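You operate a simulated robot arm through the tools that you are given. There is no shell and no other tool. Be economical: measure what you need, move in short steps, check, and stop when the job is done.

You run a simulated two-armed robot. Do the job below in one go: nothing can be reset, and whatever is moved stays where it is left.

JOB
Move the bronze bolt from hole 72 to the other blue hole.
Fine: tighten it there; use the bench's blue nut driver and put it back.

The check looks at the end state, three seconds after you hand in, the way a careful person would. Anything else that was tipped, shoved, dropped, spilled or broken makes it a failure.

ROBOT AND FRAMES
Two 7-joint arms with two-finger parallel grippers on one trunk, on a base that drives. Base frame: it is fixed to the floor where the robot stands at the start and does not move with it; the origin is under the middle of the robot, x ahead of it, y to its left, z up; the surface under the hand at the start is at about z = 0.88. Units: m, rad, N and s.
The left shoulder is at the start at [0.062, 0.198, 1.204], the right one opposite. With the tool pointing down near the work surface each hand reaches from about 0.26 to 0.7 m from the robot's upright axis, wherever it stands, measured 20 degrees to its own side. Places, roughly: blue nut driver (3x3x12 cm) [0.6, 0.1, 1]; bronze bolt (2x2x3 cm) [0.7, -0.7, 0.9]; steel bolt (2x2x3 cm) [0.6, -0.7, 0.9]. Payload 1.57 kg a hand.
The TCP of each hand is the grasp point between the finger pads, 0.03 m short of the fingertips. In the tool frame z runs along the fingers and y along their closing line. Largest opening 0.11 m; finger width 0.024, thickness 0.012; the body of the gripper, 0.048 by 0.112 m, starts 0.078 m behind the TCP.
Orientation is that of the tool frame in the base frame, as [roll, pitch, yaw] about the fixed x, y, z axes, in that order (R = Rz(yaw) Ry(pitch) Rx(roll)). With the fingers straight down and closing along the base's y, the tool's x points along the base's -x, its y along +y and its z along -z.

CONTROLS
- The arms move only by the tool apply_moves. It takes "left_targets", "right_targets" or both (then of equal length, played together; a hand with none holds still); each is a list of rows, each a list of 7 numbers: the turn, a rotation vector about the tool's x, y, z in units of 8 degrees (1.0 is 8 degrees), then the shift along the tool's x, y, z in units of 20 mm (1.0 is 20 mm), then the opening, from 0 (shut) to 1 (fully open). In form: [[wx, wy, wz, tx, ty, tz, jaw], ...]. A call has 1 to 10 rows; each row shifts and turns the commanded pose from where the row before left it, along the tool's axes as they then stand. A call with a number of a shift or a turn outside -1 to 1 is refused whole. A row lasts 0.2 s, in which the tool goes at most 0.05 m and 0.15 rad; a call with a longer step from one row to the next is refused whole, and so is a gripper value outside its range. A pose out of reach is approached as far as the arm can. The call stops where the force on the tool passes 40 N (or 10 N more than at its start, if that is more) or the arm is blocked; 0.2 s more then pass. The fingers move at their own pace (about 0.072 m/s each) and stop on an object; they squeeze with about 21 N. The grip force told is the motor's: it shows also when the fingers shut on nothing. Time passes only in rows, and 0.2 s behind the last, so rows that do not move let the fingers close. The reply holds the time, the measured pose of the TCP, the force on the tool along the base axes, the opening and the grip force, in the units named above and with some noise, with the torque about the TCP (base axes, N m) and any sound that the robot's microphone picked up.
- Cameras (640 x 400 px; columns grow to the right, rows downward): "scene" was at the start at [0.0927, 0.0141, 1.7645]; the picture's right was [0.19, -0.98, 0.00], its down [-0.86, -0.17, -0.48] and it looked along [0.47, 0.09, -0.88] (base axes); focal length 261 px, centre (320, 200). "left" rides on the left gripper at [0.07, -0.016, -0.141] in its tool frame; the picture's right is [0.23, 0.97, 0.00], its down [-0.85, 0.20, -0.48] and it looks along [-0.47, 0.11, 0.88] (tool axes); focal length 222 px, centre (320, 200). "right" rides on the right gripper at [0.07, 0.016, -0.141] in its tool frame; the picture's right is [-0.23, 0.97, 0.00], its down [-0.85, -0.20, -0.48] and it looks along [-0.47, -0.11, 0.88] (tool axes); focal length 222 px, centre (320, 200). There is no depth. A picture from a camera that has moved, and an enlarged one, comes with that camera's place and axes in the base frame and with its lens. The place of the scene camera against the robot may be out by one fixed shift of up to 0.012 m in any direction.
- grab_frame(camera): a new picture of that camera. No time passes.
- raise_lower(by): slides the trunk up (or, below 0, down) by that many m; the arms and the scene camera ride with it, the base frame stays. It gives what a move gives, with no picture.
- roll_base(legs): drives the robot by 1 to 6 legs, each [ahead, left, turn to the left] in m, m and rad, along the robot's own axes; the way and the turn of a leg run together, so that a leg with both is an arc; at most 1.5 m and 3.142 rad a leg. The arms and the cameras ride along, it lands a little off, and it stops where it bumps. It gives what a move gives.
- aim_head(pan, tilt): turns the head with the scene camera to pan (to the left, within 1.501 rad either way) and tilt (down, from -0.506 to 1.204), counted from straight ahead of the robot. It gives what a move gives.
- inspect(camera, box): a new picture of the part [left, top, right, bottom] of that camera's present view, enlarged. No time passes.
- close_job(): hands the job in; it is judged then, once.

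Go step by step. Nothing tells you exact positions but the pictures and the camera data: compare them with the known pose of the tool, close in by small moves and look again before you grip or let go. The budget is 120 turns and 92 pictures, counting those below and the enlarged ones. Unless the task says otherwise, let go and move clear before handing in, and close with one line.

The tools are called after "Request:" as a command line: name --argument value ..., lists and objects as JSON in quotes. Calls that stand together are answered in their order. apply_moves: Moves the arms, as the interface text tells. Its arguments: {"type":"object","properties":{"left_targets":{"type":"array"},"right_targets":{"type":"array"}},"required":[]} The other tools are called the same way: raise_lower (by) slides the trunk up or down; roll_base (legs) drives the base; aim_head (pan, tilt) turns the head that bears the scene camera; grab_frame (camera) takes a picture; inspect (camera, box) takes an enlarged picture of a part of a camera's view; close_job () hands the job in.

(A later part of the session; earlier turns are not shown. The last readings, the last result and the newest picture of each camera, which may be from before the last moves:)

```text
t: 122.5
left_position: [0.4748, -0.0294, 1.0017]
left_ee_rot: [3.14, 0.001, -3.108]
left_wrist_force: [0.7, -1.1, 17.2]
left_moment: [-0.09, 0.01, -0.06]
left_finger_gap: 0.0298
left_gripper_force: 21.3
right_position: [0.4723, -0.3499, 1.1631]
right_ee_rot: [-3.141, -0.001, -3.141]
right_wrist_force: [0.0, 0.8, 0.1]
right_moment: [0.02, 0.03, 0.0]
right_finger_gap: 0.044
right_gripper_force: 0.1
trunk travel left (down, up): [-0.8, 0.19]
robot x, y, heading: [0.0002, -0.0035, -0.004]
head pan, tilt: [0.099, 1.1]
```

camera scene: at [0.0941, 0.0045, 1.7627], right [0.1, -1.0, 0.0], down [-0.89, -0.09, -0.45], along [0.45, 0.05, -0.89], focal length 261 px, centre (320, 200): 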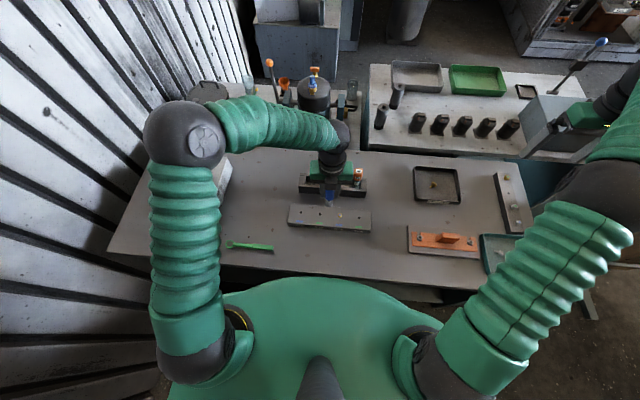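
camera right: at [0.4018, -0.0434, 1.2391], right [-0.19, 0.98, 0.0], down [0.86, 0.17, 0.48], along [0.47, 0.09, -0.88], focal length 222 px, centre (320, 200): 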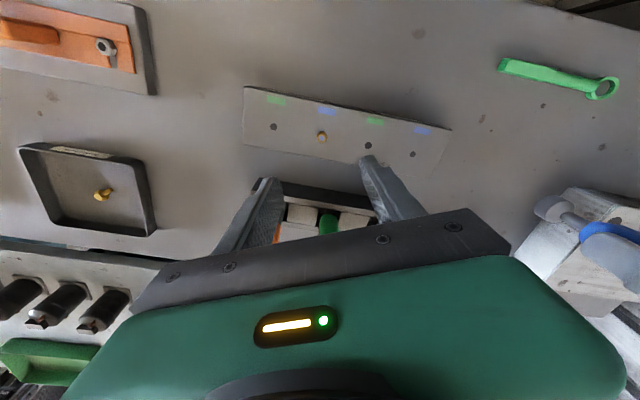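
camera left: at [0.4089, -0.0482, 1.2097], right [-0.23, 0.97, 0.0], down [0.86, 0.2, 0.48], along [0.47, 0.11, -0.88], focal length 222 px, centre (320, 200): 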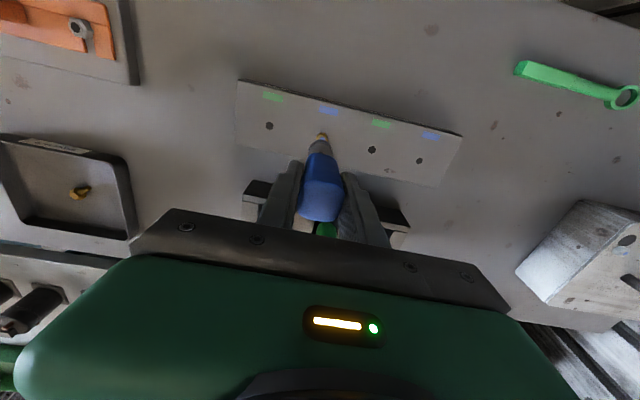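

Contact was at about 1.007, then the driver slid slightly in the grip (friction limit about 17 N). The bolt rose no further, so it may be fully loose. Swapping hands to test the lift with the right.

Request:
apply_moves --left_targets '[[0, 0, 0, 0, 0, -1, 0], [0, 0, 0.25, 0, 0, -1, 0], [0, 0, 0, 0, 0, -1, 0], [0, 0, 0, 0, 0, -1, 0], [0, 0, 0, 0, 1, -1, 0], [0, 0, 0, 0, 1, -1, 0], [0, 0, 0, 0, 1, 0, 0], [0, 0, 0, 0, 1, 0, 0], [0, 0, 0, 0, 1, 0, 0], [0, 0, 0, 0, 1, 0, 0]]'

Request:
apply_moves --left_targets '[[0, 0, 0, 0, 1, 0, 0], [0, 0, 0, 0, 1, 0, 0], [0, 0, 0, 0, 1, 0, 0], [0, 0, 0, 0, 1, 0, 0], [0, 0, 0, 0, 1, 0, 0], [0, 0, 0, 0, 1, 0, 0], [0, 0, 0, 0, 0, 0, 0], [0, 0, 0, 0, 0, 0, 0], [0, 0, 0, 0, 0, 0, 0], [0, 0, 0, 0, 0, 0, 0]]' --right_targets '[[0, 0, 0, 0, 1, 0, 0.4], [0, 0, 0, 0, 1, 0, 0.4], [0, 0, 0, 0, 1, 0, 0.4], [0, 0, 0, 0, 1, 0, 0.4], [0, 0, 0, 0, 1, 0, 0.4], [0, 0, 0, 0, 1, 0, 0.4], [0, 0, 0, 0, 1, 0, 0.4], [0, 0, 0, 0, 1, 0, 0.4], [0, 0, 0, 0, 1, 0, 0.4], [0, 0, 0, 0, 1, 0, 0.4]]'

Request:
apply_moves --right_targets '[[0, 0, 0, 0, 1, 0.5, 0.4], [0, 0, 0, 0, 1, 0.5, 0.4], [0, 0, 0, 0, 1, 1, 0.4], [0, 0, 0, 0, 1, 1, 0.4], [0, 0, 0, 0, 1, 1, 0.4], [0, 0, 0, 0, 1, 1, 0.4], [0, 0, -1, 0, 0.1, 1, 0.4], [0, 0, -1, 0, 0, 1, 0.4], [0, 0, -1, 0, 0, 1, 0.4], [0, 0, -0.75, 0, 0, 1, 0.4]]'

Request:
inspect --camera "right" --box '[250, 100, 390, 220]'

```text
t: 124.7
left_position: [0.475, 0.0947, 1.1208]
left_ee_rot: [-3.141, 0.0, 3.14]
left_wrist_force: [0.1, 0.9, -1.9]
left_moment: [0.0, -0.04, -0.01]
left_finger_gap: 0.0295
left_gripper_force: 21.4
right_position: [0.4733, -0.3481, 1.1628]
right_ee_rot: [-3.142, 0.001, -3.141]
right_wrist_force: [0.1, 0.7, -0.2]
right_moment: [-0.05, -0.01, 0.0]
right_finger_gap: 0.0441
right_gripper_force: 0.0
trunk travel left (down, up): [-0.8, 0.19]
robot x, y, heading: [-0.0029, -0.0026, 0.001]
head pan, tilt: [0.099, 1.1]
```

```text
t: 126.9
left_position: [0.4769, 0.2141, 1.1221]
left_ee_rot: [-3.141, 0.0, 3.139]
left_wrist_force: [1.2, 0.3, -1.0]
left_moment: [0.02, 0.01, 0.02]
left_finger_gap: 0.0296
left_gripper_force: 20.7
right_position: [0.4733, -0.1472, 1.1636]
right_ee_rot: [-3.14, -0.001, 3.141]
right_wrist_force: [0.4, -0.5, -0.4]
right_moment: [-0.03, -0.02, -0.02]
right_finger_gap: 0.0443
right_gripper_force: 0.0
trunk travel left (down, up): [-0.8, 0.19]
robot x, y, heading: [0.0029, -0.0, 0.002]
head pan, tilt: [0.099, 1.1]
```

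```text
t: 129.1
left_position: [0.4757, 0.2141, 1.122]
left_ee_rot: [-3.141, -0.002, 3.14]
left_wrist_force: [-0.8, 0.5, -0.7]
left_moment: [-0.01, 0.02, 0.03]
left_finger_gap: 0.0297
left_gripper_force: 20.8
right_position: [0.4722, -0.0269, 0.982]
right_ee_rot: [-3.141, 0.001, -2.616]
right_wrist_force: [-0.4, 0.0, -0.4]
right_moment: [0.01, 0.02, 0.0]
right_finger_gap: 0.044
right_gripper_force: 0.1
trunk travel left (down, up): [-0.8, 0.19]
robot x, y, heading: [0.0006, 0.0005, 0.001]
head pan, tilt: [0.099, 1.1]
```

```text
3.33 times, centred on (320, 160) of right
camera zoom: at [0.403, -0.0464, 1.1249], right [-0.29, 0.96, 0.0], down [0.84, 0.26, 0.48], along [0.46, 0.14, -0.88], focal length 740 px, centre (320, 333)
```

zoom: 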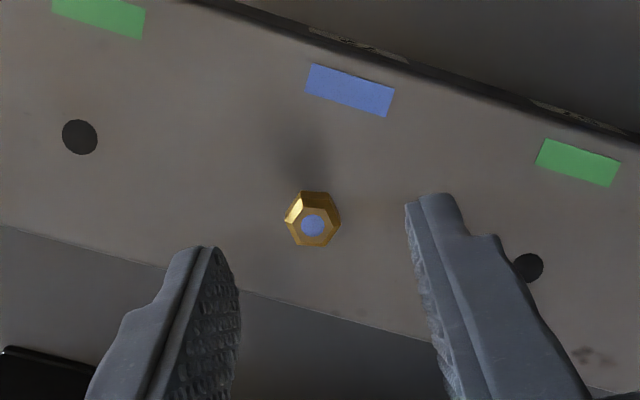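

Aligned in position, but the hex is about 17° off the pads. I'll rotate CCW 17°, lower, grip and test the lift.

Request:
apply_moves --right_targets '[[0, 0, -1, 0, 0, 0, 0.3], [0, 0, -1, 0, 0, 0.5, 0.3], [0, 0, 0, 0, 0, 0.7, 0.3], [0, 0, 0, 0, 0, 0.4, 0.3], [0, 0, 0, 0, 0, 0.3, 0.3], [0, 0, 0, 0, 0, 0, 0.15], [0, 0, 0, 0, 0, 0, 0.05], [0, 0, 0, 0, 0, 0, 0], [0, 0, 0, 0, 0, 0, 0]]'

Request:
apply_moves --right_targets '[[0, 0, 0, 0, 0, -0.1, 0], [0, 0, 0, 0, 0, -0.15, 0], [0, 0, 0, 0, 0, -0.15, 0], [0, 0, 0, 0, 0, 0, 0]]'

Request:
inspect --camera "right" --box '[250, 100, 390, 220]'

```text
t: 131.1
left_position: [0.477, 0.2121, 1.1223]
left_ee_rot: [3.14, -0.001, 3.14]
left_wrist_force: [0.2, 0.4, -0.7]
left_moment: [0.02, 0.03, 0.02]
left_finger_gap: 0.0299
left_gripper_force: 20.9
right_position: [0.4733, -0.0278, 0.9442]
right_ee_rot: [-3.141, 0.001, -2.338]
right_wrist_force: [10.5, -6.6, 0.5]
right_moment: [-0.18, -0.2, -0.13]
right_finger_gap: 0.0125
right_gripper_force: 21.3
trunk travel left (down, up): [-0.8, 0.19]
robot x, y, heading: [-0.0017, -0.0025, -0.002]
head pan, tilt: [0.099, 1.1]
```

```text
t: 132.1
left_position: [0.4752, 0.2138, 1.1215]
left_ee_rot: [-3.139, -0.001, 3.139]
left_wrist_force: [-0.3, -0.5, -1.1]
left_moment: [0.01, 0.0, 0.02]
left_finger_gap: 0.0299
left_gripper_force: 21.1
right_position: [0.472, -0.0262, 0.9517]
right_ee_rot: [-3.141, 0.0, -2.339]
right_wrist_force: [0.2, -0.3, -0.2]
right_moment: [0.01, 0.03, -0.02]
right_finger_gap: 0.0125
right_gripper_force: 21.3
trunk travel left (down, up): [-0.8, 0.19]
robot x, y, heading: [0.0014, 0.0025, 0.004]
head pan, tilt: [0.099, 1.1]
```

```text
3.33 times, centred on (320, 160) of right
camera zoom: at [0.4102, -0.0647, 1.0946], right [-0.54, 0.84, 0.0], down [0.74, 0.48, 0.48], along [0.4, 0.26, -0.88], focal length 740 px, centre (320, 333)
```

zoom: 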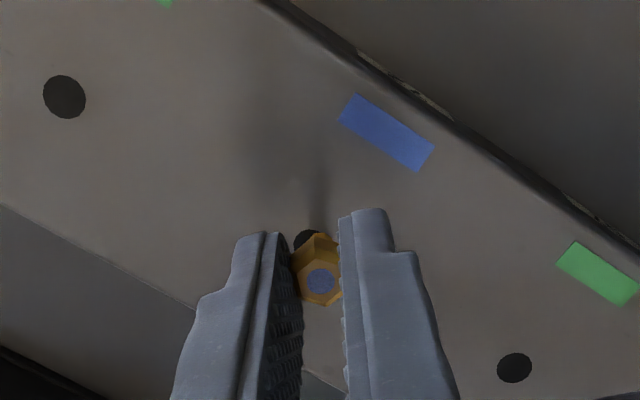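

The bolt is free — it lifts without resistance. Raising it well clear.

Request:
apply_moves --right_targets '[[0, 0, 0, 0, 0, -0.5, 0], [0, 0, 0, 0, 0, -0.5, 0], [0, 0, 0, 0, 0, -0.5, 0], [0, 0, 0, 0, 0, -0.5, 0], [0, 0, 0, 0, 0, -0.5, 0], [0, 0, 0, 0, 0, 0, 0]]'

Request:
inspect --camera "right" --box '[250, 100, 390, 220]'

Request:
inspect --camera "scene" --box '[280, 160, 400, 240]'

```text
t: 133.5
left_position: [0.4762, 0.2157, 1.1222]
left_ee_rot: [3.141, -0.001, 3.14]
left_wrist_force: [0.4, 0.4, -1.6]
left_moment: [0.01, -0.02, -0.01]
left_finger_gap: 0.0297
left_gripper_force: 21.0
right_position: [0.4725, -0.026, 1.0019]
right_ee_rot: [-3.141, -0.002, -2.339]
right_wrist_force: [-0.7, 0.5, -0.1]
right_moment: [-0.02, 0.0, 0.04]
right_finger_gap: 0.0122
right_gripper_force: 20.6
trunk travel left (down, up): [-0.8, 0.19]
robot x, y, heading: [-0.001, -0.0005, 0.0]
head pan, tilt: [0.099, 1.1]
```

```text
3.33 times, centred on (320, 160) of right
camera zoom: at [0.411, -0.0646, 1.1453], right [-0.54, 0.84, 0.0], down [0.74, 0.48, 0.48], along [0.4, 0.26, -0.88], focal length 740 px, centre (320, 333)
```

zoom: 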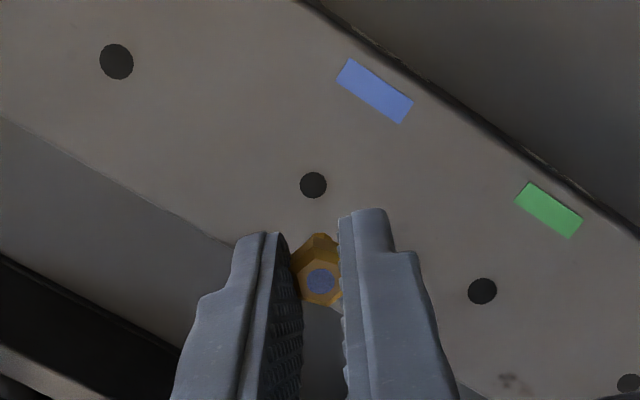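

```text
5.00 times, centred on (340, 200) of scene
camera zoom: at [0.0937, 0.0085, 1.7627], right [0.1, -1.0, 0.0], down [-0.89, -0.09, -0.45], along [0.45, 0.04, -0.89], focal length 1304 px, centre (220, 200)
```

zoom: 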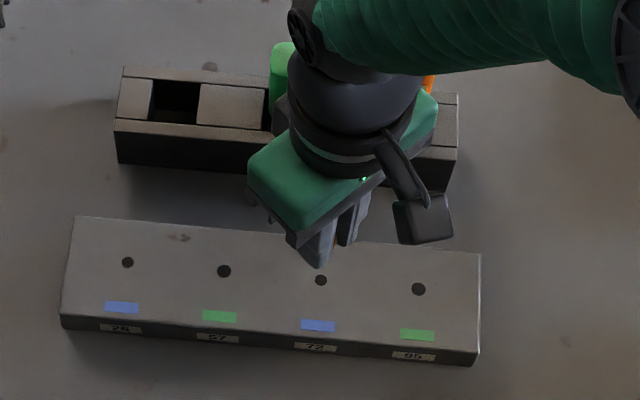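

The bolt is out and held by the right hand. I'll move the left hand away and carry the bolt +0.14 m in y to above hole 26.

Request:
apply_moves --left_targets '[[0, 0, 0, 0, 1, -1, 0], [0, 0, 0, 0, 1, -1, 0], [0, 0, 0, 0.3, 1, -1, 0], [0, 0, 0, 0.3, 1, 0, 0], [0, 0, 0, 0.3, 1, 0, 0], [0, 0, 0, 0.3, 1, 0, 0], [0, 0, 0, 0.3, 1, 0, 0], [0, 0, 0, 0.3, 1, 0, 0], [0, 0, 0, 0, 0, 0, 0]]'

Request:
apply_moves --right_targets '[[0, 0, 0, -0.838, 0.811, 0, 0], [0, 0, 0, -0.838, 0.811, 0, 0], [0, 0, 0, -0.838, 0.811, 0, 0], [0, 0, 0, -0.838, 0.811, 0, 0], [0, 0, 0, -0.838, 0.811, 0, 0], [0, 0, 0, -0.838, 0.811, 0, 0], [0, 0, 0, 0, 0, 0, 0]]'

Request:
inspect --camera "right" --box '[250, 100, 390, 220]'

```text
t: 135.5
left_position: [0.4408, 0.3756, 1.1816]
left_ee_rot: [-3.14, 0.0, 3.139]
left_wrist_force: [-0.7, 0.7, -1.4]
left_moment: [0.01, -0.02, 0.0]
left_finger_gap: 0.0297
left_gripper_force: 21.1
right_position: [0.4722, -0.0261, 1.0035]
right_ee_rot: [3.14, -0.001, -2.339]
right_wrist_force: [-0.4, 0.3, 0.0]
right_moment: [-0.01, -0.02, -0.06]
right_finger_gap: 0.0126
right_gripper_force: 21.2
trunk travel left (down, up): [-0.8, 0.19]
robot x, y, heading: [0.0007, 0.0017, -0.001]
head pan, tilt: [0.099, 1.1]
```

```text
t: 137.1
left_position: [0.4419, 0.3751, 1.1822]
left_ee_rot: [-3.141, 0.001, 3.139]
left_wrist_force: [-0.3, 0.0, -2.2]
left_moment: [0.0, 0.02, -0.02]
left_finger_gap: 0.0295
left_gripper_force: 21.3
right_position: [0.4742, 0.1125, 1.0022]
right_ee_rot: [3.14, -0.001, -2.346]
right_wrist_force: [-0.6, 0.6, 0.1]
right_moment: [0.0, -0.03, 0.02]
right_finger_gap: 0.0123
right_gripper_force: 21.3
trunk travel left (down, up): [-0.8, 0.19]
robot x, y, heading: [-0.0031, 0.0009, -0.001]
head pan, tilt: [0.099, 1.1]
```

```text
3.33 times, centred on (320, 160) of right
camera zoom: at [0.4131, 0.0745, 1.1456], right [-0.54, 0.84, 0.0], down [0.74, 0.47, 0.48], along [0.4, 0.26, -0.88], focal length 740 px, centre (320, 333)
```

zoom: 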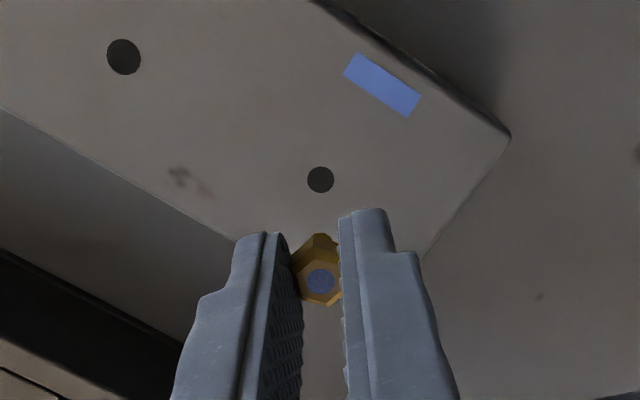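

Compared with the hole-72 view, the hole should sit about (−7, +5) px; correcting by about (−2.9, +1.0) mm and lowering partway.

Request:
apply_moves --right_targets '[[0, 0, 0, 0.065, 0.139, 0, 0], [0, 0, 0, 0, 0, 0.5, 0], [0, 0, 0, 0, 0, 0.5, 0], [0, 0, 0, 0, 0, 0.5, 0], [0, 0, 0, 0, 0, 0.3, 0], [0, 0, 0, 0, 0, 0, 0]]'

Request:
inspect --camera "right" --box '[250, 100, 390, 220]'

```text
t: 138.5
left_position: [0.4416, 0.3742, 1.1802]
left_ee_rot: [-3.139, 0.002, 3.141]
left_wrist_force: [-0.1, 0.5, -2.2]
left_moment: [-0.01, -0.02, -0.03]
left_finger_gap: 0.0296
left_gripper_force: 20.7
right_position: [0.4751, 0.1094, 0.9677]
right_ee_rot: [-3.14, 0.005, -2.354]
right_wrist_force: [0.0, 0.3, 0.4]
right_moment: [-0.01, 0.0, 0.01]
right_finger_gap: 0.0123
right_gripper_force: 21.2
trunk travel left (down, up): [-0.8, 0.19]
robot x, y, heading: [-0.0014, -0.0018, 0.005]
head pan, tilt: [0.099, 1.1]
```

```text
3.33 times, centred on (320, 160) of right
camera zoom: at [0.4133, 0.0726, 1.1102], right [-0.53, 0.85, 0.0], down [0.74, 0.46, 0.48], along [0.41, 0.26, -0.88], focal length 740 px, centre (320, 333)
```

zoom: 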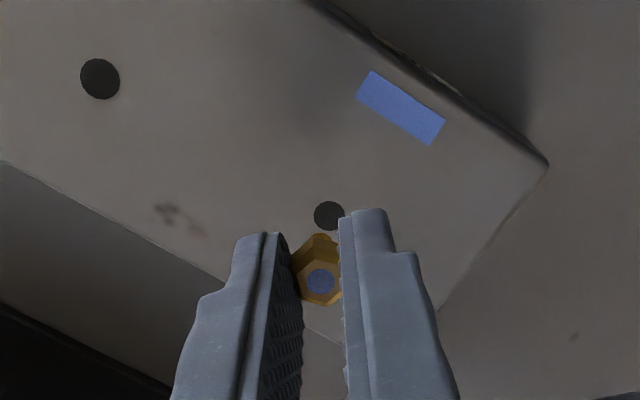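

The right arm is nearing its limit there (pose drifting). I'll raise, and turn the hand back clockwise by 40° to relax the arm.

Request:
apply_moves --right_targets '[[0, 0, 0, 0, 0, -1, 0], [0, 0, 1, 0, 0, -0.7, 0], [0, 0, 1, 0, 0, 0, 0], [0, 0, 1, 0, 0, 0, 0], [0, 0, 1, 0, 0, 0, 0], [0, 0, 1, 0, 0, 0, 0], [0, 0, 0, 0, 0, 0, 0]]'

Request:
apply_moves --right_targets '[[0, 0, 0, 0, 0, 0.9, 0], [0, 0, 0, 0, 0, 0.8, 0], [0, 0, 0, 0, 0, 0, 0]]'

Request:
inspect --camera "right" --box '[250, 100, 390, 220]'

```text
t: 140.3
left_position: [0.4383, 0.3733, 1.1837]
left_ee_rot: [3.141, 0.002, 3.141]
left_wrist_force: [-0.1, -0.4, -0.6]
left_moment: [0.02, -0.02, 0.04]
left_finger_gap: 0.0297
left_gripper_force: 20.9
right_position: [0.5, 0.0667, 1.0022]
right_ee_rot: [-3.14, 0.001, 3.13]
right_wrist_force: [-0.2, 1.2, 0.3]
right_moment: [0.02, 0.0, 0.01]
right_finger_gap: 0.0125
right_gripper_force: 21.1
trunk travel left (down, up): [-0.8, 0.19]
robot x, y, heading: [-0.001, -0.0025, 0.0]
head pan, tilt: [0.099, 1.1]
stopped in row 7 (right hand): the arm was blocked; the commanded pose is now the measured one
```

```text
t: 141.1
left_position: [0.4398, 0.374, 1.1827]
left_ee_rot: [3.141, 0.002, 3.139]
left_wrist_force: [-0.7, 0.1, -1.1]
left_moment: [0.04, -0.02, -0.04]
left_finger_gap: 0.0297
left_gripper_force: 20.4
right_position: [0.5013, 0.0683, 0.9698]
right_ee_rot: [3.139, 0.005, 3.132]
right_wrist_force: [0.3, 0.7, -0.1]
right_moment: [-0.01, 0.0, -0.01]
right_finger_gap: 0.0123
right_gripper_force: 20.8
trunk travel left (down, up): [-0.8, 0.19]
robot x, y, heading: [-0.0028, -0.0016, 0.004]
head pan, tilt: [0.099, 1.1]
```

```text
3.33 times, centred on (320, 160) of right
camera zoom: at [0.43, 0.0861, 1.1118], right [0.24, 0.97, 0.0], down [0.85, -0.21, 0.48], along [0.47, -0.11, -0.88], focal length 740 px, centre (320, 333)
```

zoom: 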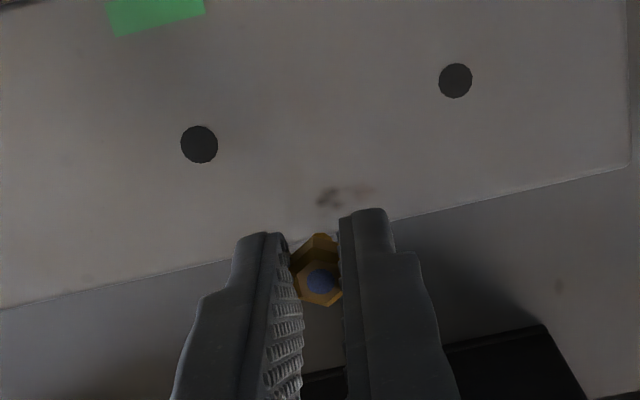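

The right arm is limited clockwise there, so it needs to turn the other way. I'll raise, rotate CCW to about yaw 255° and go back over hole 26.

Request:
apply_moves --right_targets '[[0, 0, 0, 0, 0, -1, 0], [0, 0, 0, 0, 0, -1, 0], [0, 0, -1, 0, 0, 0, 0], [0, 0, -1, 0, 0, 0, 0], [0, 0, -1, 0, 0, 0, 0], [0, 0, -1, 0, 0, 0, 0], [0, 0, -1, 0, 0, 0, 0], [0, 0, -1, 0, 0, 0, 0], [0, 0, -1, 0, 0, 0, 0], [0, 0, -1, 0, 0, 0, 0]]'

Request:
apply_moves --right_targets '[[0, 0, -1, 0, 0, 0, 0], [0, 0, -0.5, 0, 0, 0, 0], [0, 0, 0, -0.6, 0.66, 0, 0], [0, 0, 0, -0.6, 0.66, 0, 0], [0, 0, 0, -0.61, 0.66, 0, 0], [0, 0, 0, 0, 0, 0, 0]]'

Request:
inspect --camera "right" --box '[250, 100, 390, 220]'

```text
t: 143.3
left_position: [0.4404, 0.3741, 1.1817]
left_ee_rot: [3.141, 0.001, 3.138]
left_wrist_force: [0.3, 0.1, -1.2]
left_moment: [-0.01, -0.02, 0.0]
left_finger_gap: 0.0296
left_gripper_force: 20.8
right_position: [0.4972, 0.0727, 1.0063]
right_ee_rot: [-3.139, 0.001, -2.02]
right_wrist_force: [-0.2, -0.6, -0.5]
right_moment: [0.01, 0.01, 0.02]
right_finger_gap: 0.0124
right_gripper_force: 21.3
trunk travel left (down, up): [-0.8, 0.19]
robot x, y, heading: [0.0006, -0.0009, -0.001]
head pan, tilt: [0.099, 1.1]
```

```text
t: 144.7
left_position: [0.4397, 0.3737, 1.1815]
left_ee_rot: [3.141, -0.001, 3.14]
left_wrist_force: [0.2, 0.2, -1.9]
left_moment: [0.02, 0.02, -0.02]
left_finger_gap: 0.0295
left_gripper_force: 21.7
right_position: [0.4664, 0.1181, 1.0075]
right_ee_rot: [-3.139, 0.0, -1.813]
right_wrist_force: [0.2, -0.4, -0.3]
right_moment: [0.02, -0.05, 0.01]
right_finger_gap: 0.0123
right_gripper_force: 21.3
trunk travel left (down, up): [-0.8, 0.19]
robot x, y, heading: [-0.0028, -0.0008, 0.0]
head pan, tilt: [0.099, 1.1]
```

```text
3.33 times, centred on (320, 160) of right
camera zoom: at [0.4323, 0.0542, 1.1493], right [-0.89, 0.45, 0.0], down [0.4, 0.78, 0.48], along [0.22, 0.43, -0.88], focal length 740 px, centre (320, 333)
```

zoom: 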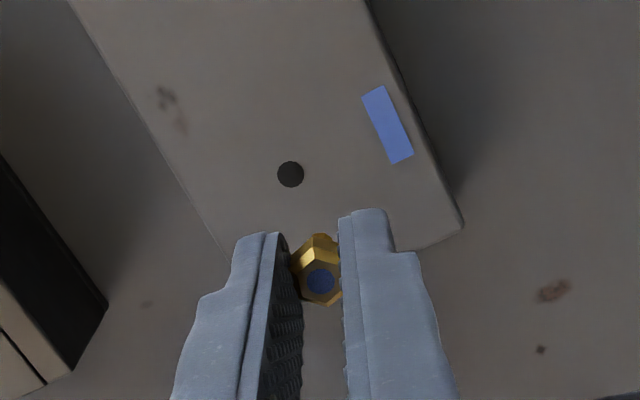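

Tracking is good at this yaw. Correcting by (+6, −5.6) mm to centre over hole 26, and lowering partway.

Request:
apply_moves --right_targets '[[0, 0, 0, 0.2, -0.357, 0, 0], [0, 0, 0, 0, 0, 0.7, 0], [0, 0, 0, 0, 0, 0.7, 0], [0, 0, 0, 0, 0, 0.6, 0], [0, 0, 0, 0, 0, 0, 0]]'

Request:
inspect --camera "right" --box '[285, 140, 355, 190]'

Request:
inspect --camera "scene" --box '[290, 185, 350, 225]'

```text
t: 145.9
left_position: [0.4397, 0.3741, 1.181]
left_ee_rot: [-3.14, 0.001, 3.14]
left_wrist_force: [-0.4, 0.0, -1.0]
left_moment: [0.02, 0.02, 0.0]
left_finger_gap: 0.0297
left_gripper_force: 21.0
right_position: [0.4738, 0.1112, 0.966]
right_ee_rot: [-3.139, 0.001, -1.81]
right_wrist_force: [0.8, -0.6, -0.2]
right_moment: [0.0, 0.02, -0.01]
right_finger_gap: 0.013
right_gripper_force: 21.2
trunk travel left (down, up): [-0.8, 0.19]
robot x, y, heading: [-0.0042, -0.0, 0.0]
head pan, tilt: [0.099, 1.1]
```

```text
8.00 times, centred on (320, 165) of right
camera zoom: at [0.4394, 0.0483, 1.1093], right [-0.89, 0.45, 0.0], down [0.4, 0.78, 0.48], along [0.22, 0.43, -0.88], focal length 1777 px, centre (320, 480)
```

zoom: 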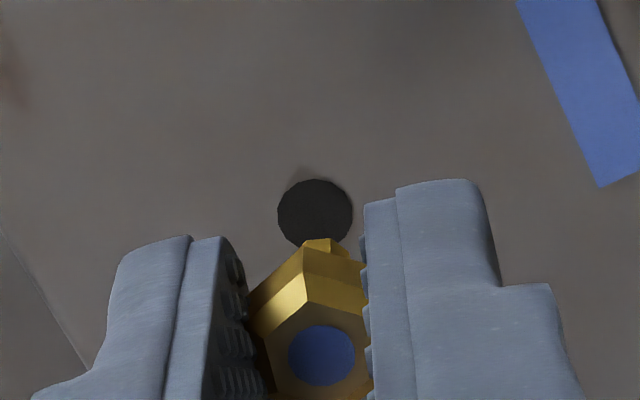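

```text
10.00 times, centred on (320, 205) of scene
camera zoom: at [0.0935, 0.0104, 1.7627], right [0.1, -1.0, 0.0], down [-0.89, -0.09, -0.45], along [0.45, 0.04, -0.89], focal length 2607 px, centre (320, 150)
```

zoom: 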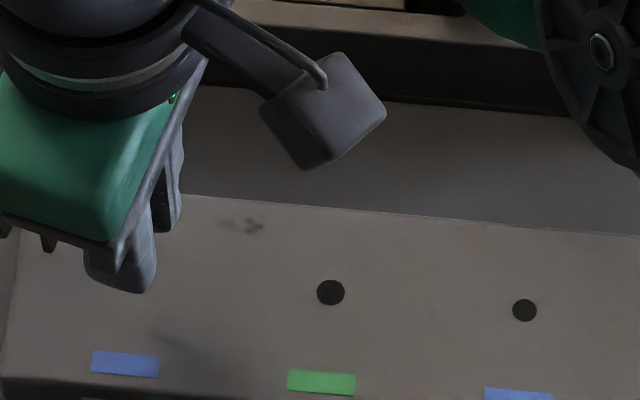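

The bolt tip and hole 26 are nearly lined up; I estimate a further correction of about (1.1, −0.5) mm in tool axes. Lowering gently with force checks.

Request:
apply_moves --right_targets '[[0, 0, 0, 0.053, -0.023, 0, 0], [0, 0, 0, 0, 0, 0.2, 0], [0, 0, 0, 0, 0, 0.15, 0], [0, 0, 0, 0, 0, 0, 0]]'

Request:
inspect --camera "right" --box '[285, 140, 355, 190]'

```text
t: 146.9
left_position: [0.4391, 0.3744, 1.1824]
left_ee_rot: [3.141, 0.001, 3.14]
left_wrist_force: [0.2, -0.4, -0.6]
left_moment: [0.04, -0.02, -0.03]
left_finger_gap: 0.0294
left_gripper_force: 21.0
right_position: [0.4744, 0.1103, 0.961]
right_ee_rot: [-3.141, 0.001, -1.813]
right_wrist_force: [0.8, 0.2, -0.6]
right_moment: [0.01, 0.01, 0.01]
right_finger_gap: 0.0125
right_gripper_force: 21.1
trunk travel left (down, up): [-0.8, 0.19]
robot x, y, heading: [-0.0022, 0.0009, 0.001]
head pan, tilt: [0.099, 1.1]
```

```text
8.00 times, centred on (320, 165) of right
camera zoom: at [0.4399, 0.047, 1.1026], right [-0.89, 0.45, 0.0], down [0.4, 0.78, 0.48], along [0.22, 0.43, -0.88], focal length 1777 px, centre (320, 480)
```

zoom: 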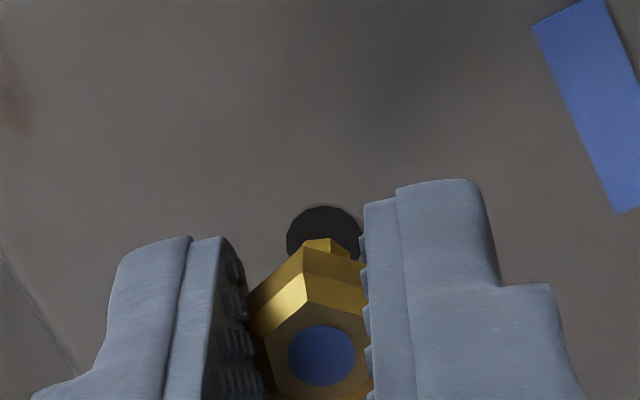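

Request:
apply_moves --right_targets '[[0, 0, 0, -0.025, 0.01, 0.1, 0], [0, 0, 0, 0, 0, 0.1, 0], [0, 0, 0, 0, 0, 0.1, 0], [0, 0, 0, 0, 0, 0.1, 0], [0, 0, 0, 0, 0, 0, 0]]'

Request:
inspect --camera "right" --box '[285, 140, 355, 190]'

```text
t: 148.1
left_position: [0.4391, 0.3746, 1.182]
left_ee_rot: [3.141, 0.001, 3.141]
left_wrist_force: [-0.6, -0.2, -1.0]
left_moment: [-0.04, -0.03, -0.02]
left_finger_gap: 0.0299
left_gripper_force: 20.2
right_position: [0.4737, 0.1098, 0.9517]
right_ee_rot: [-3.139, 0.003, -1.811]
right_wrist_force: [-0.5, -0.1, -0.2]
right_moment: [-0.01, 0.02, 0.01]
right_finger_gap: 0.0125
right_gripper_force: 20.8
trunk travel left (down, up): [-0.8, 0.19]
robot x, y, heading: [-0.002, -0.0007, -0.007]
head pan, tilt: [0.099, 1.1]
```

```text
8.00 times, centred on (320, 165) of right
camera zoom: at [0.4395, 0.0476, 1.0943], right [-0.89, 0.45, 0.0], down [0.4, 0.78, 0.48], along [0.22, 0.43, -0.88], focal length 1777 px, centre (320, 480)
```

zoom: 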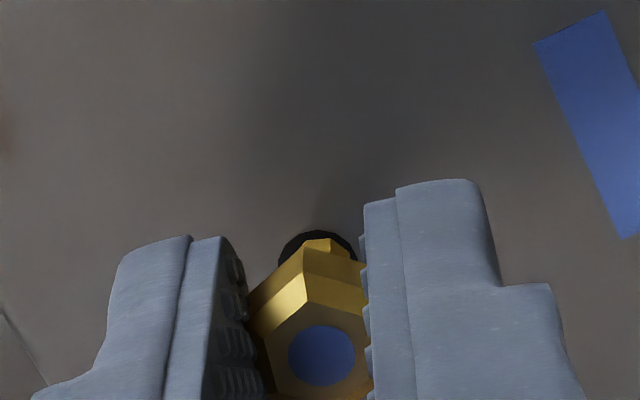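

Well centred. Continue down with force checks.

Request:
apply_moves --right_targets '[[0, 0, 0, 0, 0, 0.1, 0], [0, 0, 0, 0, 0, 0.1, 0], [0, 0, 0, 0, 0, 0.1, 0], [0, 0, 0, 0, 0, 0, 0]]'

```text
t: 149.1
left_position: [0.4414, 0.3736, 1.1811]
left_ee_rot: [-3.141, 0.001, 3.14]
left_wrist_force: [-0.2, 0.3, -0.2]
left_moment: [0.02, 0.0, 0.01]
left_finger_gap: 0.0298
left_gripper_force: 21.1
right_position: [0.4745, 0.11, 0.9462]
right_ee_rot: [-3.14, 0.002, -1.811]
right_wrist_force: [3.6, 0.1, -1.0]
right_moment: [0.05, -0.12, 0.01]
right_finger_gap: 0.0127
right_gripper_force: 20.8
trunk travel left (down, up): [-0.8, 0.19]
robot x, y, heading: [0.001, 0.0018, 0.002]
head pan, tilt: [0.099, 1.1]
```

A side force with no axial force: the shank is in the hole. Ease sideways and lower until it rests.

Request:
apply_moves --right_targets '[[0, 0, 0, -0.008, -0.034, 0.05, 0], [0, 0, 0, 0, 0, 0.1, 0], [0, 0, 0, 0, 0, 0, 0]]'

Request:
apply_moves --right_targets '[[0, 0, 0, 0, 0, 0.1, 0], [0, 0, 0, 0, 0, 0, 0]]'

```text
t: 149.9
left_position: [0.4396, 0.3738, 1.1825]
left_ee_rot: [3.141, 0.003, 3.139]
left_wrist_force: [0.2, -1.1, -0.7]
left_moment: [0.0, -0.04, -0.01]
left_finger_gap: 0.0295
left_gripper_force: 20.6
right_position: [0.4731, 0.1105, 0.9432]
right_ee_rot: [-3.14, 0.002, -1.812]
right_wrist_force: [2.3, 0.1, 15.4]
right_moment: [0.02, -0.03, 0.04]
right_finger_gap: 0.0123
right_gripper_force: 20.7
trunk travel left (down, up): [-0.8, 0.19]
robot x, y, heading: [0.0047, 0.0045, 0.005]
head pan, tilt: [0.099, 1.1]
```

```text
t: 150.5
left_position: [0.4388, 0.3731, 1.1833]
left_ee_rot: [-3.141, 0.001, 3.14]
left_wrist_force: [-0.1, 0.7, -1.4]
left_moment: [0.01, 0.04, -0.01]
left_finger_gap: 0.0297
left_gripper_force: 21.6
right_position: [0.4743, 0.1105, 0.9417]
right_ee_rot: [-3.139, 0.002, -1.811]
right_wrist_force: [3.2, 0.2, 14.7]
right_moment: [0.01, -0.05, 0.01]
right_finger_gap: 0.0127
right_gripper_force: 20.6
trunk travel left (down, up): [-0.8, 0.19]
robot x, y, heading: [-0.0024, -0.0005, -0.0]
head pan, tilt: [0.099, 1.1]
```

The bolt rests at the same depth it had when loose in hole 72. Release, rise, and retreat the right hand.

Request:
apply_moves --right_targets '[[0, 0, 0, 0, 0, 0, 0.1], [0, 0, 0, 0, 0, 0, 0.25], [0, 0, 0, 0, 0, 0, 0.3], [0, 0, 0, 0, 0, -0.5, 0.3], [0, 0, 0, 0, 0, -1, 0.3], [0, 0, 0, 0, 0, -1, 0.3], [0, 0, 0, 0, 0, -1, 0.3], [0, 0, 0, 0, 0, -1, 0.3], [0, 0, 0, 0, 0, -1, 0.3], [0, 0, 0, 0, 0, -1, 0.3]]'

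Request:
inspect --camera "right" --box '[270, 100, 370, 170]'

Request:
apply_moves --right_targets '[[0, 0, 0, 0.97, -0.24, -1, 0.3], [0, 0, 0, 0.97, -0.24, 0, 0.3], [0, 0, 0, 0.97, -0.24, 0, 0.3], [0, 0, 0, 0.97, -0.24, 0, 0.3], [0, 0, 0, 0.97, -0.24, 0, 0.3], [0, 0, 0, 0.97, -0.24, 0, 0.3], [0, 0, 0, 0.97, -0.24, 0, 0.3], [0, 0, 0, 0.97, -0.24, 0, 0.3], [0, 0, 0, 0.97, -0.24, 0, 0.3], [0, 0, 0, 0.97, -0.24, 0, 0.3]]'

Request:
apply_moves --right_targets '[[0, 0, 0, 0.97, -0.24, 0, 0.3], [0, 0, 0, 0.97, -0.24, 0, 0.3], [0, 0, 0, 0.97, -0.24, 0, 0.3], [0, 0, 0, 0.97, -0.24, 0, 0.3], [0, 0, 0, 0.97, -0.24, 0, 0.3], [0, 0, 0, 0.97, -0.24, 0, 0.3], [0, 0, 0, 0.97, -0.24, 0, 0.3], [0, 0, 0, 0.97, -0.24, 0, 0.3], [0, 0, 0, 0.97, -0.24, 0, 0.3], [0, 0, 0, 0, 0, 0, 0.3]]'

```text
t: 152.7
left_position: [0.4393, 0.374, 1.1827]
left_ee_rot: [3.141, 0.001, 3.138]
left_wrist_force: [-0.2, -0.3, -0.5]
left_moment: [0.0, -0.01, 0.01]
left_finger_gap: 0.0298
left_gripper_force: 20.6
right_position: [0.4735, 0.1106, 1.0716]
right_ee_rot: [-3.141, 0.0, -1.813]
right_wrist_force: [0.9, -0.1, -0.5]
right_moment: [0.0, -0.04, -0.02]
right_finger_gap: 0.033
right_gripper_force: 0.1
trunk travel left (down, up): [-0.8, 0.19]
robot x, y, heading: [-0.0001, 0.0021, 0.004]
head pan, tilt: [0.099, 1.1]
```

```text
5.71 times, centred on (320, 135) of right
camera zoom: at [0.4394, 0.0473, 1.2142], right [-0.89, 0.45, 0.0], down [0.4, 0.78, 0.48], along [0.22, 0.43, -0.88], focal length 1269 px, centre (320, 571)
```

zoom: 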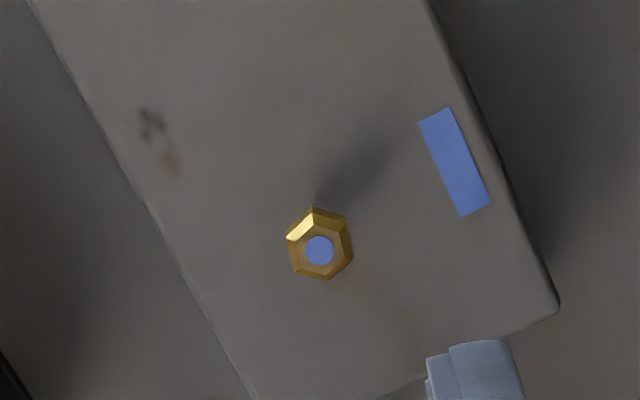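

```text
t: 154.9
left_position: [0.44, 0.3739, 1.1817]
left_ee_rot: [-3.141, 0.0, 3.14]
left_wrist_force: [0.3, 0.9, -0.7]
left_moment: [0.03, 0.02, 0.02]
left_finger_gap: 0.0299
left_gripper_force: 21.2
right_position: [0.4749, -0.0888, 1.0917]
right_ee_rot: [-3.14, 0.003, -1.812]
right_wrist_force: [-0.9, 0.5, 0.2]
right_moment: [0.0, 0.02, -0.03]
right_finger_gap: 0.033
right_gripper_force: 0.1
trunk travel left (down, up): [-0.8, 0.19]
robot x, y, heading: [0.0, -0.002, 0.003]
head pan, tilt: [0.099, 1.1]
```

```text
t: 157.1
left_position: [0.4404, 0.3725, 1.1816]
left_ee_rot: [-3.141, 0.003, 3.139]
left_wrist_force: [0.4, -0.7, -0.8]
left_moment: [0.01, 0.0, 0.0]
left_finger_gap: 0.0296
left_gripper_force: 20.7
right_position: [0.474, -0.2709, 1.0911]
right_ee_rot: [-3.141, 0.001, -1.812]
right_wrist_force: [0.2, 0.4, 0.2]
right_moment: [-0.02, 0.01, 0.01]
right_finger_gap: 0.0328
right_gripper_force: 0.0
trunk travel left (down, up): [-0.8, 0.19]
robot x, y, heading: [-0.0021, -0.0007, -0.0]
head pan, tilt: [0.099, 1.1]
```

The bolt stands upright in hole 26 with flats at about 45°. Bringing the driver over it at yaw about 165°.

Request:
apply_moves --left_targets '[[0, 0, 0, -0.17, -1, 0, 0], [0, 0, 0, -0.17, -1, 0, 0], [0, 0, 0, -0.17, -1, 0, 0], [0, 0, 0, -0.17, -1, 0, 0], [0, 0, 0, -0.17, -1, 0, 0], [0, 0, 0, -0.17, -1, 0, 0], [0, 0, 0, -0.17, -1, 0, 0], [0, 0, 0, -0.17, -1, 0, 0], [0, 0, 0, -0.17, -1, 0, 0], [0, 0, 0, -0.17, -1, 0, 0]]'

Request:
apply_moves --left_targets '[[0, 0, 0, 0, -1, 0.5, 0], [0, 0, 0, 0, -1, 0.5, 0], [0, 0, 0, 0, -1, 1, 0], [0, 0, 0, 0, -0.1, 1, 0], [0, 0, 1, 0, -0.01, 1, 0], [0, 0, 0.9, 0, -0.01, 1, 0], [0, 0, 0, 0, 0, 1, 0], [0, 0, 0, 0, 0, 1, 0], [0, 0, 0, 0, 0, 0, 0]]'

```text
t: 159.3
left_position: [0.4749, 0.1716, 1.1836]
left_ee_rot: [3.141, 0.0, 3.14]
left_wrist_force: [0.7, 0.2, -1.2]
left_moment: [-0.03, 0.0, 0.04]
left_finger_gap: 0.0298
left_gripper_force: 21.2
right_position: [0.475, -0.2715, 1.0903]
right_ee_rot: [-3.141, 0.003, -1.812]
right_wrist_force: [-0.6, 0.4, -0.3]
right_moment: [-0.01, -0.05, -0.02]
right_finger_gap: 0.033
right_gripper_force: 0.0
trunk travel left (down, up): [-0.8, 0.19]
robot x, y, heading: [-0.002, -0.0016, 0.002]
head pan, tilt: [0.099, 1.1]
```

```text
t: 161.3
left_position: [0.4754, 0.1102, 1.0425]
left_ee_rot: [3.14, -0.001, 2.875]
left_wrist_force: [-0.3, 0.1, -1.8]
left_moment: [0.0, 0.0, 0.0]
left_finger_gap: 0.0298
left_gripper_force: 21.3
right_position: [0.4742, -0.2719, 1.0918]
right_ee_rot: [-3.14, 0.003, -1.812]
right_wrist_force: [-0.2, 0.3, -0.7]
right_moment: [-0.01, -0.01, 0.01]
right_finger_gap: 0.033
right_gripper_force: 0.0
trunk travel left (down, up): [-0.8, 0.19]
robot x, y, heading: [-0.0017, 0.0027, -0.003]
head pan, tilt: [0.099, 1.1]
```

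Over the bolt at 1.0425. One scene look to check alignment.

Request:
inspect --camera "scene" --box '[270, 180, 330, 217]'

```text
10.67 times, centred on (300, 198) of scene
camera zoom: at [0.0935, 0.0061, 1.7627], right [0.1, -1.0, 0.0], down [-0.89, -0.09, -0.45], along [0.45, 0.05, -0.89], focal length 2781 px, centre (533, 216)
```

zoom: 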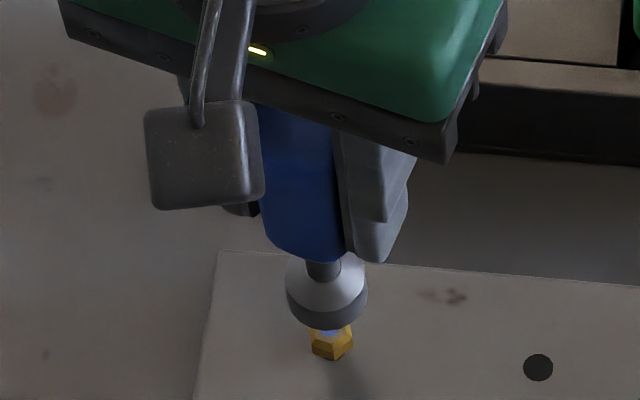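

Alignment is right. Lowering to seat on the head.

Request:
apply_moves --left_targets '[[0, 0, 0, 0, 0, 0.5, 0], [0, 0, 0, 0, 0, 0.4, 0], [0, 0, 0, 0, 0, 0.2, 0], [0, 0, 0, 0, 0, 0.2, 0], [0, 0, 0, 0, 0, 0.2, 0], [0, 0, 0, 0, 0, 0.1, 0], [0, 0, 0, 0, 0, 0.1, 0], [0, 0, 0, 0, 0, 0.1, 0], [0, 0, 0, 0, 0, 0, 0]]'

```text
t: 163.3
left_position: [0.4736, 0.1107, 1.0067]
left_ee_rot: [-3.141, -0.002, 2.872]
left_wrist_force: [-0.4, 1.0, -1.6]
left_moment: [0.09, -0.09, 0.01]
left_finger_gap: 0.0296
left_gripper_force: 20.5
right_position: [0.4739, -0.2708, 1.091]
right_ee_rot: [-3.14, 0.001, -1.811]
right_wrist_force: [-0.3, -1.8, 0.0]
right_moment: [0.0, -0.01, 0.01]
right_finger_gap: 0.033
right_gripper_force: 0.0
trunk travel left (down, up): [-0.8, 0.19]
robot x, y, heading: [-0.0021, 0.0007, -0.008]
head pan, tilt: [0.099, 1.1]
```

Seated. Press lightly and start turning clockwise.

Request:
apply_moves --left_targets '[[0, 0, 0, 0, 0, 0.1, 0], [0, 0, 0, 0, 0, 0.1, 0], [0, 0, 1, 0, -0.009, 0.006, 0], [0, 0, 1, 0, -0.009, 0.006, 0], [0, 0, 1, 0, -0.009, 0.006, 0], [0, 0, 1, 0, -0.009, 0.006, 0], [0, 0, 1, 0, -0.009, 0.006, 0], [0, 0, 1, 0, -0.009, 0.006, 0], [0, 0, 1, 0, -0.009, 0.006, 0], [0, 0, 1, 0, -0.009, 0.006, 0]]'

Request:
apply_moves --left_targets '[[0, 0, 1, 0, -0.009, 0.006, 0], [0, 0, 1, 0, -0.009, 0.006, 0], [0, 0, 1, 0, -0.009, 0.006, 0], [0, 0, 1, 0, -0.009, 0.006, 0], [0, 0, 1, 0, -0.009, 0.006, 0], [0, 0, 1, 0, -0.009, 0.006, 0], [0, 0, 1, 0, -0.009, 0.006, 0], [0, 0, 1, 0, -0.009, 0.006, 0], [0, 0, 1, 0, -0.009, 0.006, 0], [0, 0, 1, 0, -0.009, 0.006, 0]]'

Request:
apply_moves --left_targets '[[0, 0, 1, 0, -0.009, 0.006, 0], [0, 0, 1, 0, -0.009, 0.006, 0], [0, 0, 1, 0, -0.009, 0.006, 0], [0, 0, 1, 0, -0.009, 0.006, 0], [0, 0, 0, 0, 0, 0, 0]]'

```text
t: 165.5
left_position: [0.473, 0.1099, 1.0031]
left_ee_rot: [3.139, 0.0, 1.753]
left_wrist_force: [4.0, 4.9, 12.5]
left_moment: [0.42, -0.26, 0.05]
left_finger_gap: 0.0297
left_gripper_force: 21.0
right_position: [0.4745, -0.2702, 1.0921]
right_ee_rot: [-3.141, 0.002, -1.81]
right_wrist_force: [-0.5, -0.8, 0.5]
right_moment: [-0.01, -0.03, -0.01]
right_finger_gap: 0.0329
right_gripper_force: 0.1
trunk travel left (down, up): [-0.8, 0.19]
robot x, y, heading: [-0.0026, -0.0047, 0.006]
head pan, tilt: [0.099, 1.1]
```

```text
t: 167.7
left_position: [0.4711, 0.1102, 1.0014]
left_ee_rot: [3.141, -0.004, 0.359]
left_wrist_force: [2.4, 1.9, 1.4]
left_moment: [0.13, -0.21, 0.07]
left_finger_gap: 0.0297
left_gripper_force: 20.7
right_position: [0.4744, -0.2695, 1.0912]
right_ee_rot: [-3.14, 0.002, -1.812]
right_wrist_force: [0.5, -0.3, -0.7]
right_moment: [0.06, 0.01, 0.0]
right_finger_gap: 0.0329
right_gripper_force: 0.0
trunk travel left (down, up): [-0.8, 0.19]
robot x, y, heading: [0.001, -0.0037, -0.001]
head pan, tilt: [0.099, 1.1]
```

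```text
t: 168.9
left_position: [0.4694, 0.112, 1.001]
left_ee_rot: [3.141, -0.001, -0.199]
left_wrist_force: [3.3, 4.1, 6.5]
left_moment: [0.29, -0.26, 0.08]
left_finger_gap: 0.0294
left_gripper_force: 21.3
right_position: [0.4739, -0.2691, 1.0907]
right_ee_rot: [-3.14, 0.0, -1.81]
right_wrist_force: [0.1, -0.3, -0.4]
right_moment: [0.01, -0.01, -0.01]
right_finger_gap: 0.0328
right_gripper_force: 0.0
trunk travel left (down, up): [-0.8, 0.19]
robot x, y, heading: [-0.0008, -0.0023, 0.004]
head pan, tilt: [0.099, 1.1]
```

The bolt is sinking as it turns (axial load eases). Next cycle: lift, rewind CCW about 184°, reseat with a 1 mm correction and turn CW again.

Request:
apply_moves --left_targets '[[0, 0, 0, 0, 0, -0.6, 0], [0, 0, 0, 0.04, -0.06, -0.6, 0], [0, 0, -1, 0, 0.009, 0, 0], [0, 0, -1, 0, 0.009, 0, 0], [0, 0, -1, 0, 0.009, 0, 0], [0, 0, -1, 0, 0.009, 0, 0], [0, 0, -1, 0, 0.009, 0, 0], [0, 0, -1, 0, 0.009, 0, 0], [0, 0, -1, 0, 0.009, 0, 0], [0, 0, -1, 0, 0.009, 0, 0]]'

Request:
apply_moves --left_targets '[[0, 0, -1, 0, 0.009, 0, 0], [0, 0, -1, 0, 0.009, 0, 0], [0, 0, -1, 0, 0.009, 0, 0], [0, 0, -1, 0, 0.009, 0, 0], [0, 0, -1, 0, 0.009, 0, 0], [0, 0, -1, 0, 0.009, 0, 0], [0, 0, -1, 0, 0.009, 0, 0], [0, 0, -1, 0, 0.009, 0, 0], [0, 0, -1, 0, 0.009, 0, 0], [0, 0, -1, 0, 0.009, 0, 0]]'

Request:
apply_moves --left_targets '[[0, 0, -1, 0, 0.009, 0, 0], [0, 0, -1, 0, 0.009, 0, 0], [0, 0, -1, 0, 0.009, 0, 0], [0, 0, -1, 0, 0.009, 0, 0], [0, 0, -1, 0, 0.009, 0, 0], [0, 0, 0, 0, 0, 0, 0]]'

Request:
apply_moves --left_targets '[[0, 0, 0, 0, 0, 0.3, 0], [0, 0, 0, 0, 0, 0.3, 0], [0, 0, 0, 0, 0, 0.2, 0], [0, 0, 0, 0, 0, 0.1, 0], [0, 0, 0, 0, 0, 0.1, 0], [0, 0, 0, 0, 0, 0.1, 0], [0, 0, 0, 0, 0, 0, 0]]'

```text
t: 171.1
left_position: [0.4731, 0.1097, 1.0242]
left_ee_rot: [-3.141, -0.002, 0.922]
left_wrist_force: [0.0, -0.3, -0.5]
left_moment: [-0.02, -0.01, -0.01]
left_finger_gap: 0.0298
left_gripper_force: 21.2
right_position: [0.4744, -0.271, 1.0906]
right_ee_rot: [-3.142, 0.002, -1.811]
right_wrist_force: [-0.6, 0.5, 0.7]
right_moment: [-0.02, -0.02, -0.01]
right_finger_gap: 0.033
right_gripper_force: 0.1
trunk travel left (down, up): [-0.8, 0.19]
robot x, y, heading: [-0.0021, -0.0013, -0.002]
head pan, tilt: [0.099, 1.1]
```

```text
t: 173.3
left_position: [0.4741, 0.1101, 1.0234]
left_ee_rot: [3.141, 0.0, 2.319]
left_wrist_force: [0.0, 0.3, -1.7]
left_moment: [0.03, 0.02, -0.02]
left_finger_gap: 0.0296
left_gripper_force: 20.9
right_position: [0.4748, -0.2704, 1.0913]
right_ee_rot: [-3.14, 0.001, -1.811]
right_wrist_force: [0.6, 0.7, 0.6]
right_moment: [0.04, 0.04, 0.03]
right_finger_gap: 0.0331
right_gripper_force: 0.1
trunk travel left (down, up): [-0.8, 0.19]
robot x, y, heading: [-0.0005, -0.0007, -0.003]
head pan, tilt: [0.099, 1.1]
```

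```text
t: 174.7
left_position: [0.4743, 0.11, 1.0238]
left_ee_rot: [3.14, 0.001, 3.017]
left_wrist_force: [0.1, 0.2, -1.2]
left_moment: [0.0, 0.0, -0.01]
left_finger_gap: 0.0294
left_gripper_force: 21.2
right_position: [0.4736, -0.2718, 1.0905]
right_ee_rot: [-3.139, 0.002, -1.813]
right_wrist_force: [-0.2, -0.4, -0.4]
right_moment: [-0.02, 0.02, -0.02]
right_finger_gap: 0.0329
right_gripper_force: 0.1
trunk travel left (down, up): [-0.8, 0.19]
robot x, y, heading: [-0.0008, -0.0013, 0.0]
head pan, tilt: [0.099, 1.1]
```

```text
t: 176.3
left_position: [0.4741, 0.111, 1.0017]
left_ee_rot: [3.14, 0.002, 3.014]
left_wrist_force: [2.6, 1.9, -1.8]
left_moment: [0.11, -0.21, -0.01]
left_finger_gap: 0.0299
left_gripper_force: 20.6
right_position: [0.4743, -0.2725, 1.092]
right_ee_rot: [-3.141, 0.002, -1.812]
right_wrist_force: [0.4, 0.6, 0.3]
right_moment: [0.0, 0.02, 0.0]
right_finger_gap: 0.0326
right_gripper_force: 0.1
trunk travel left (down, up): [-0.8, 0.19]
robot x, y, heading: [0.0018, 0.0015, 0.001]
head pan, tilt: [0.099, 1.1]
```

Engaged; small centring and the next clockwise stroke.

Request:
apply_moves --left_targets '[[0, 0, 0, -0.03, 0.04, 0.05, 0], [0, 0, 1, 0, -0.009, 0.006, 0], [0, 0, 1, 0, -0.009, 0.006, 0], [0, 0, 1, 0, -0.009, 0.006, 0], [0, 0, 1, 0, -0.009, 0.006, 0], [0, 0, 1, 0, -0.009, 0.006, 0], [0, 0, 1, 0, -0.009, 0.006, 0], [0, 0, 1, 0, -0.009, 0.006, 0], [0, 0, 1, 0, -0.009, 0.006, 0], [0, 0, 1, 0, -0.009, 0.006, 0]]'

Request:
apply_moves --left_targets '[[0, 0, 1, 0, -0.009, 0.006, 0], [0, 0, 1, 0, -0.009, 0.006, 0], [0, 0, 1, 0, -0.009, 0.006, 0], [0, 0, 1, 0, -0.009, 0.006, 0], [0, 0, 1, 0, -0.009, 0.006, 0], [0, 0, 1, 0, -0.009, 0.006, 0], [0, 0, 1, 0, -0.009, 0.006, 0], [0, 0, 1, 0, -0.009, 0.006, 0], [0, 0, 1, 0, -0.009, 0.006, 0], [0, 0, 1, 0, -0.009, 0.006, 0]]'

Request:
apply_moves --left_targets '[[0, 0, 1, 0, -0.009, 0.006, 0], [0, 0, 1, 0, -0.009, 0.006, 0], [0, 0, 1, 0, -0.009, 0.006, 0], [0, 0, 1, 0, -0.009, 0.006, 0], [0, 0, 0, 0, 0, 0, 0]]'

```text
t: 178.5
left_position: [0.475, 0.1108, 0.9999]
left_ee_rot: [3.139, -0.001, 1.753]
left_wrist_force: [-0.5, 0.3, -1.3]
left_moment: [0.01, 0.01, 0.04]
left_finger_gap: 0.0298
left_gripper_force: 20.9
right_position: [0.4744, -0.2711, 1.0899]
right_ee_rot: [-3.141, 0.003, -1.813]
right_wrist_force: [0.5, -0.4, 0.1]
right_moment: [-0.01, 0.0, -0.01]
right_finger_gap: 0.033
right_gripper_force: 0.1
trunk travel left (down, up): [-0.8, 0.19]
robot x, y, heading: [0.0005, 0.0028, 0.001]
head pan, tilt: [0.099, 1.1]
```

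```text
t: 180.7
left_position: [0.4713, 0.1113, 0.9997]
left_ee_rot: [-3.139, -0.003, 0.357]
left_wrist_force: [0.2, 0.1, -0.6]
left_moment: [0.02, 0.0, 0.03]
left_finger_gap: 0.0299
left_gripper_force: 20.8
right_position: [0.4737, -0.2699, 1.0912]
right_ee_rot: [3.141, 0.004, -1.812]
right_wrist_force: [0.9, -0.2, -1.1]
right_moment: [0.0, 0.02, 0.02]
right_finger_gap: 0.0331
right_gripper_force: 0.1
trunk travel left (down, up): [-0.8, 0.19]
robot x, y, heading: [-0.0017, 0.0014, -0.002]
head pan, tilt: [0.099, 1.1]
```

```text
t: 181.9
left_position: [0.4716, 0.11, 0.9991]
left_ee_rot: [-3.139, 0.001, -0.199]
left_wrist_force: [0.2, 0.7, -1.8]
left_moment: [0.01, 0.02, 0.02]
left_finger_gap: 0.0295
left_gripper_force: 21.0
right_position: [0.4753, -0.2707, 1.0905]
right_ee_rot: [-3.14, 0.003, -1.811]
right_wrist_force: [0.1, 0.1, 0.1]
right_moment: [0.0, 0.01, 0.01]
right_finger_gap: 0.0329
right_gripper_force: 0.0
trunk travel left (down, up): [-0.8, 0.19]
robot x, y, heading: [0.0024, 0.0002, 0.001]
head pan, tilt: [0.099, 1.1]
```

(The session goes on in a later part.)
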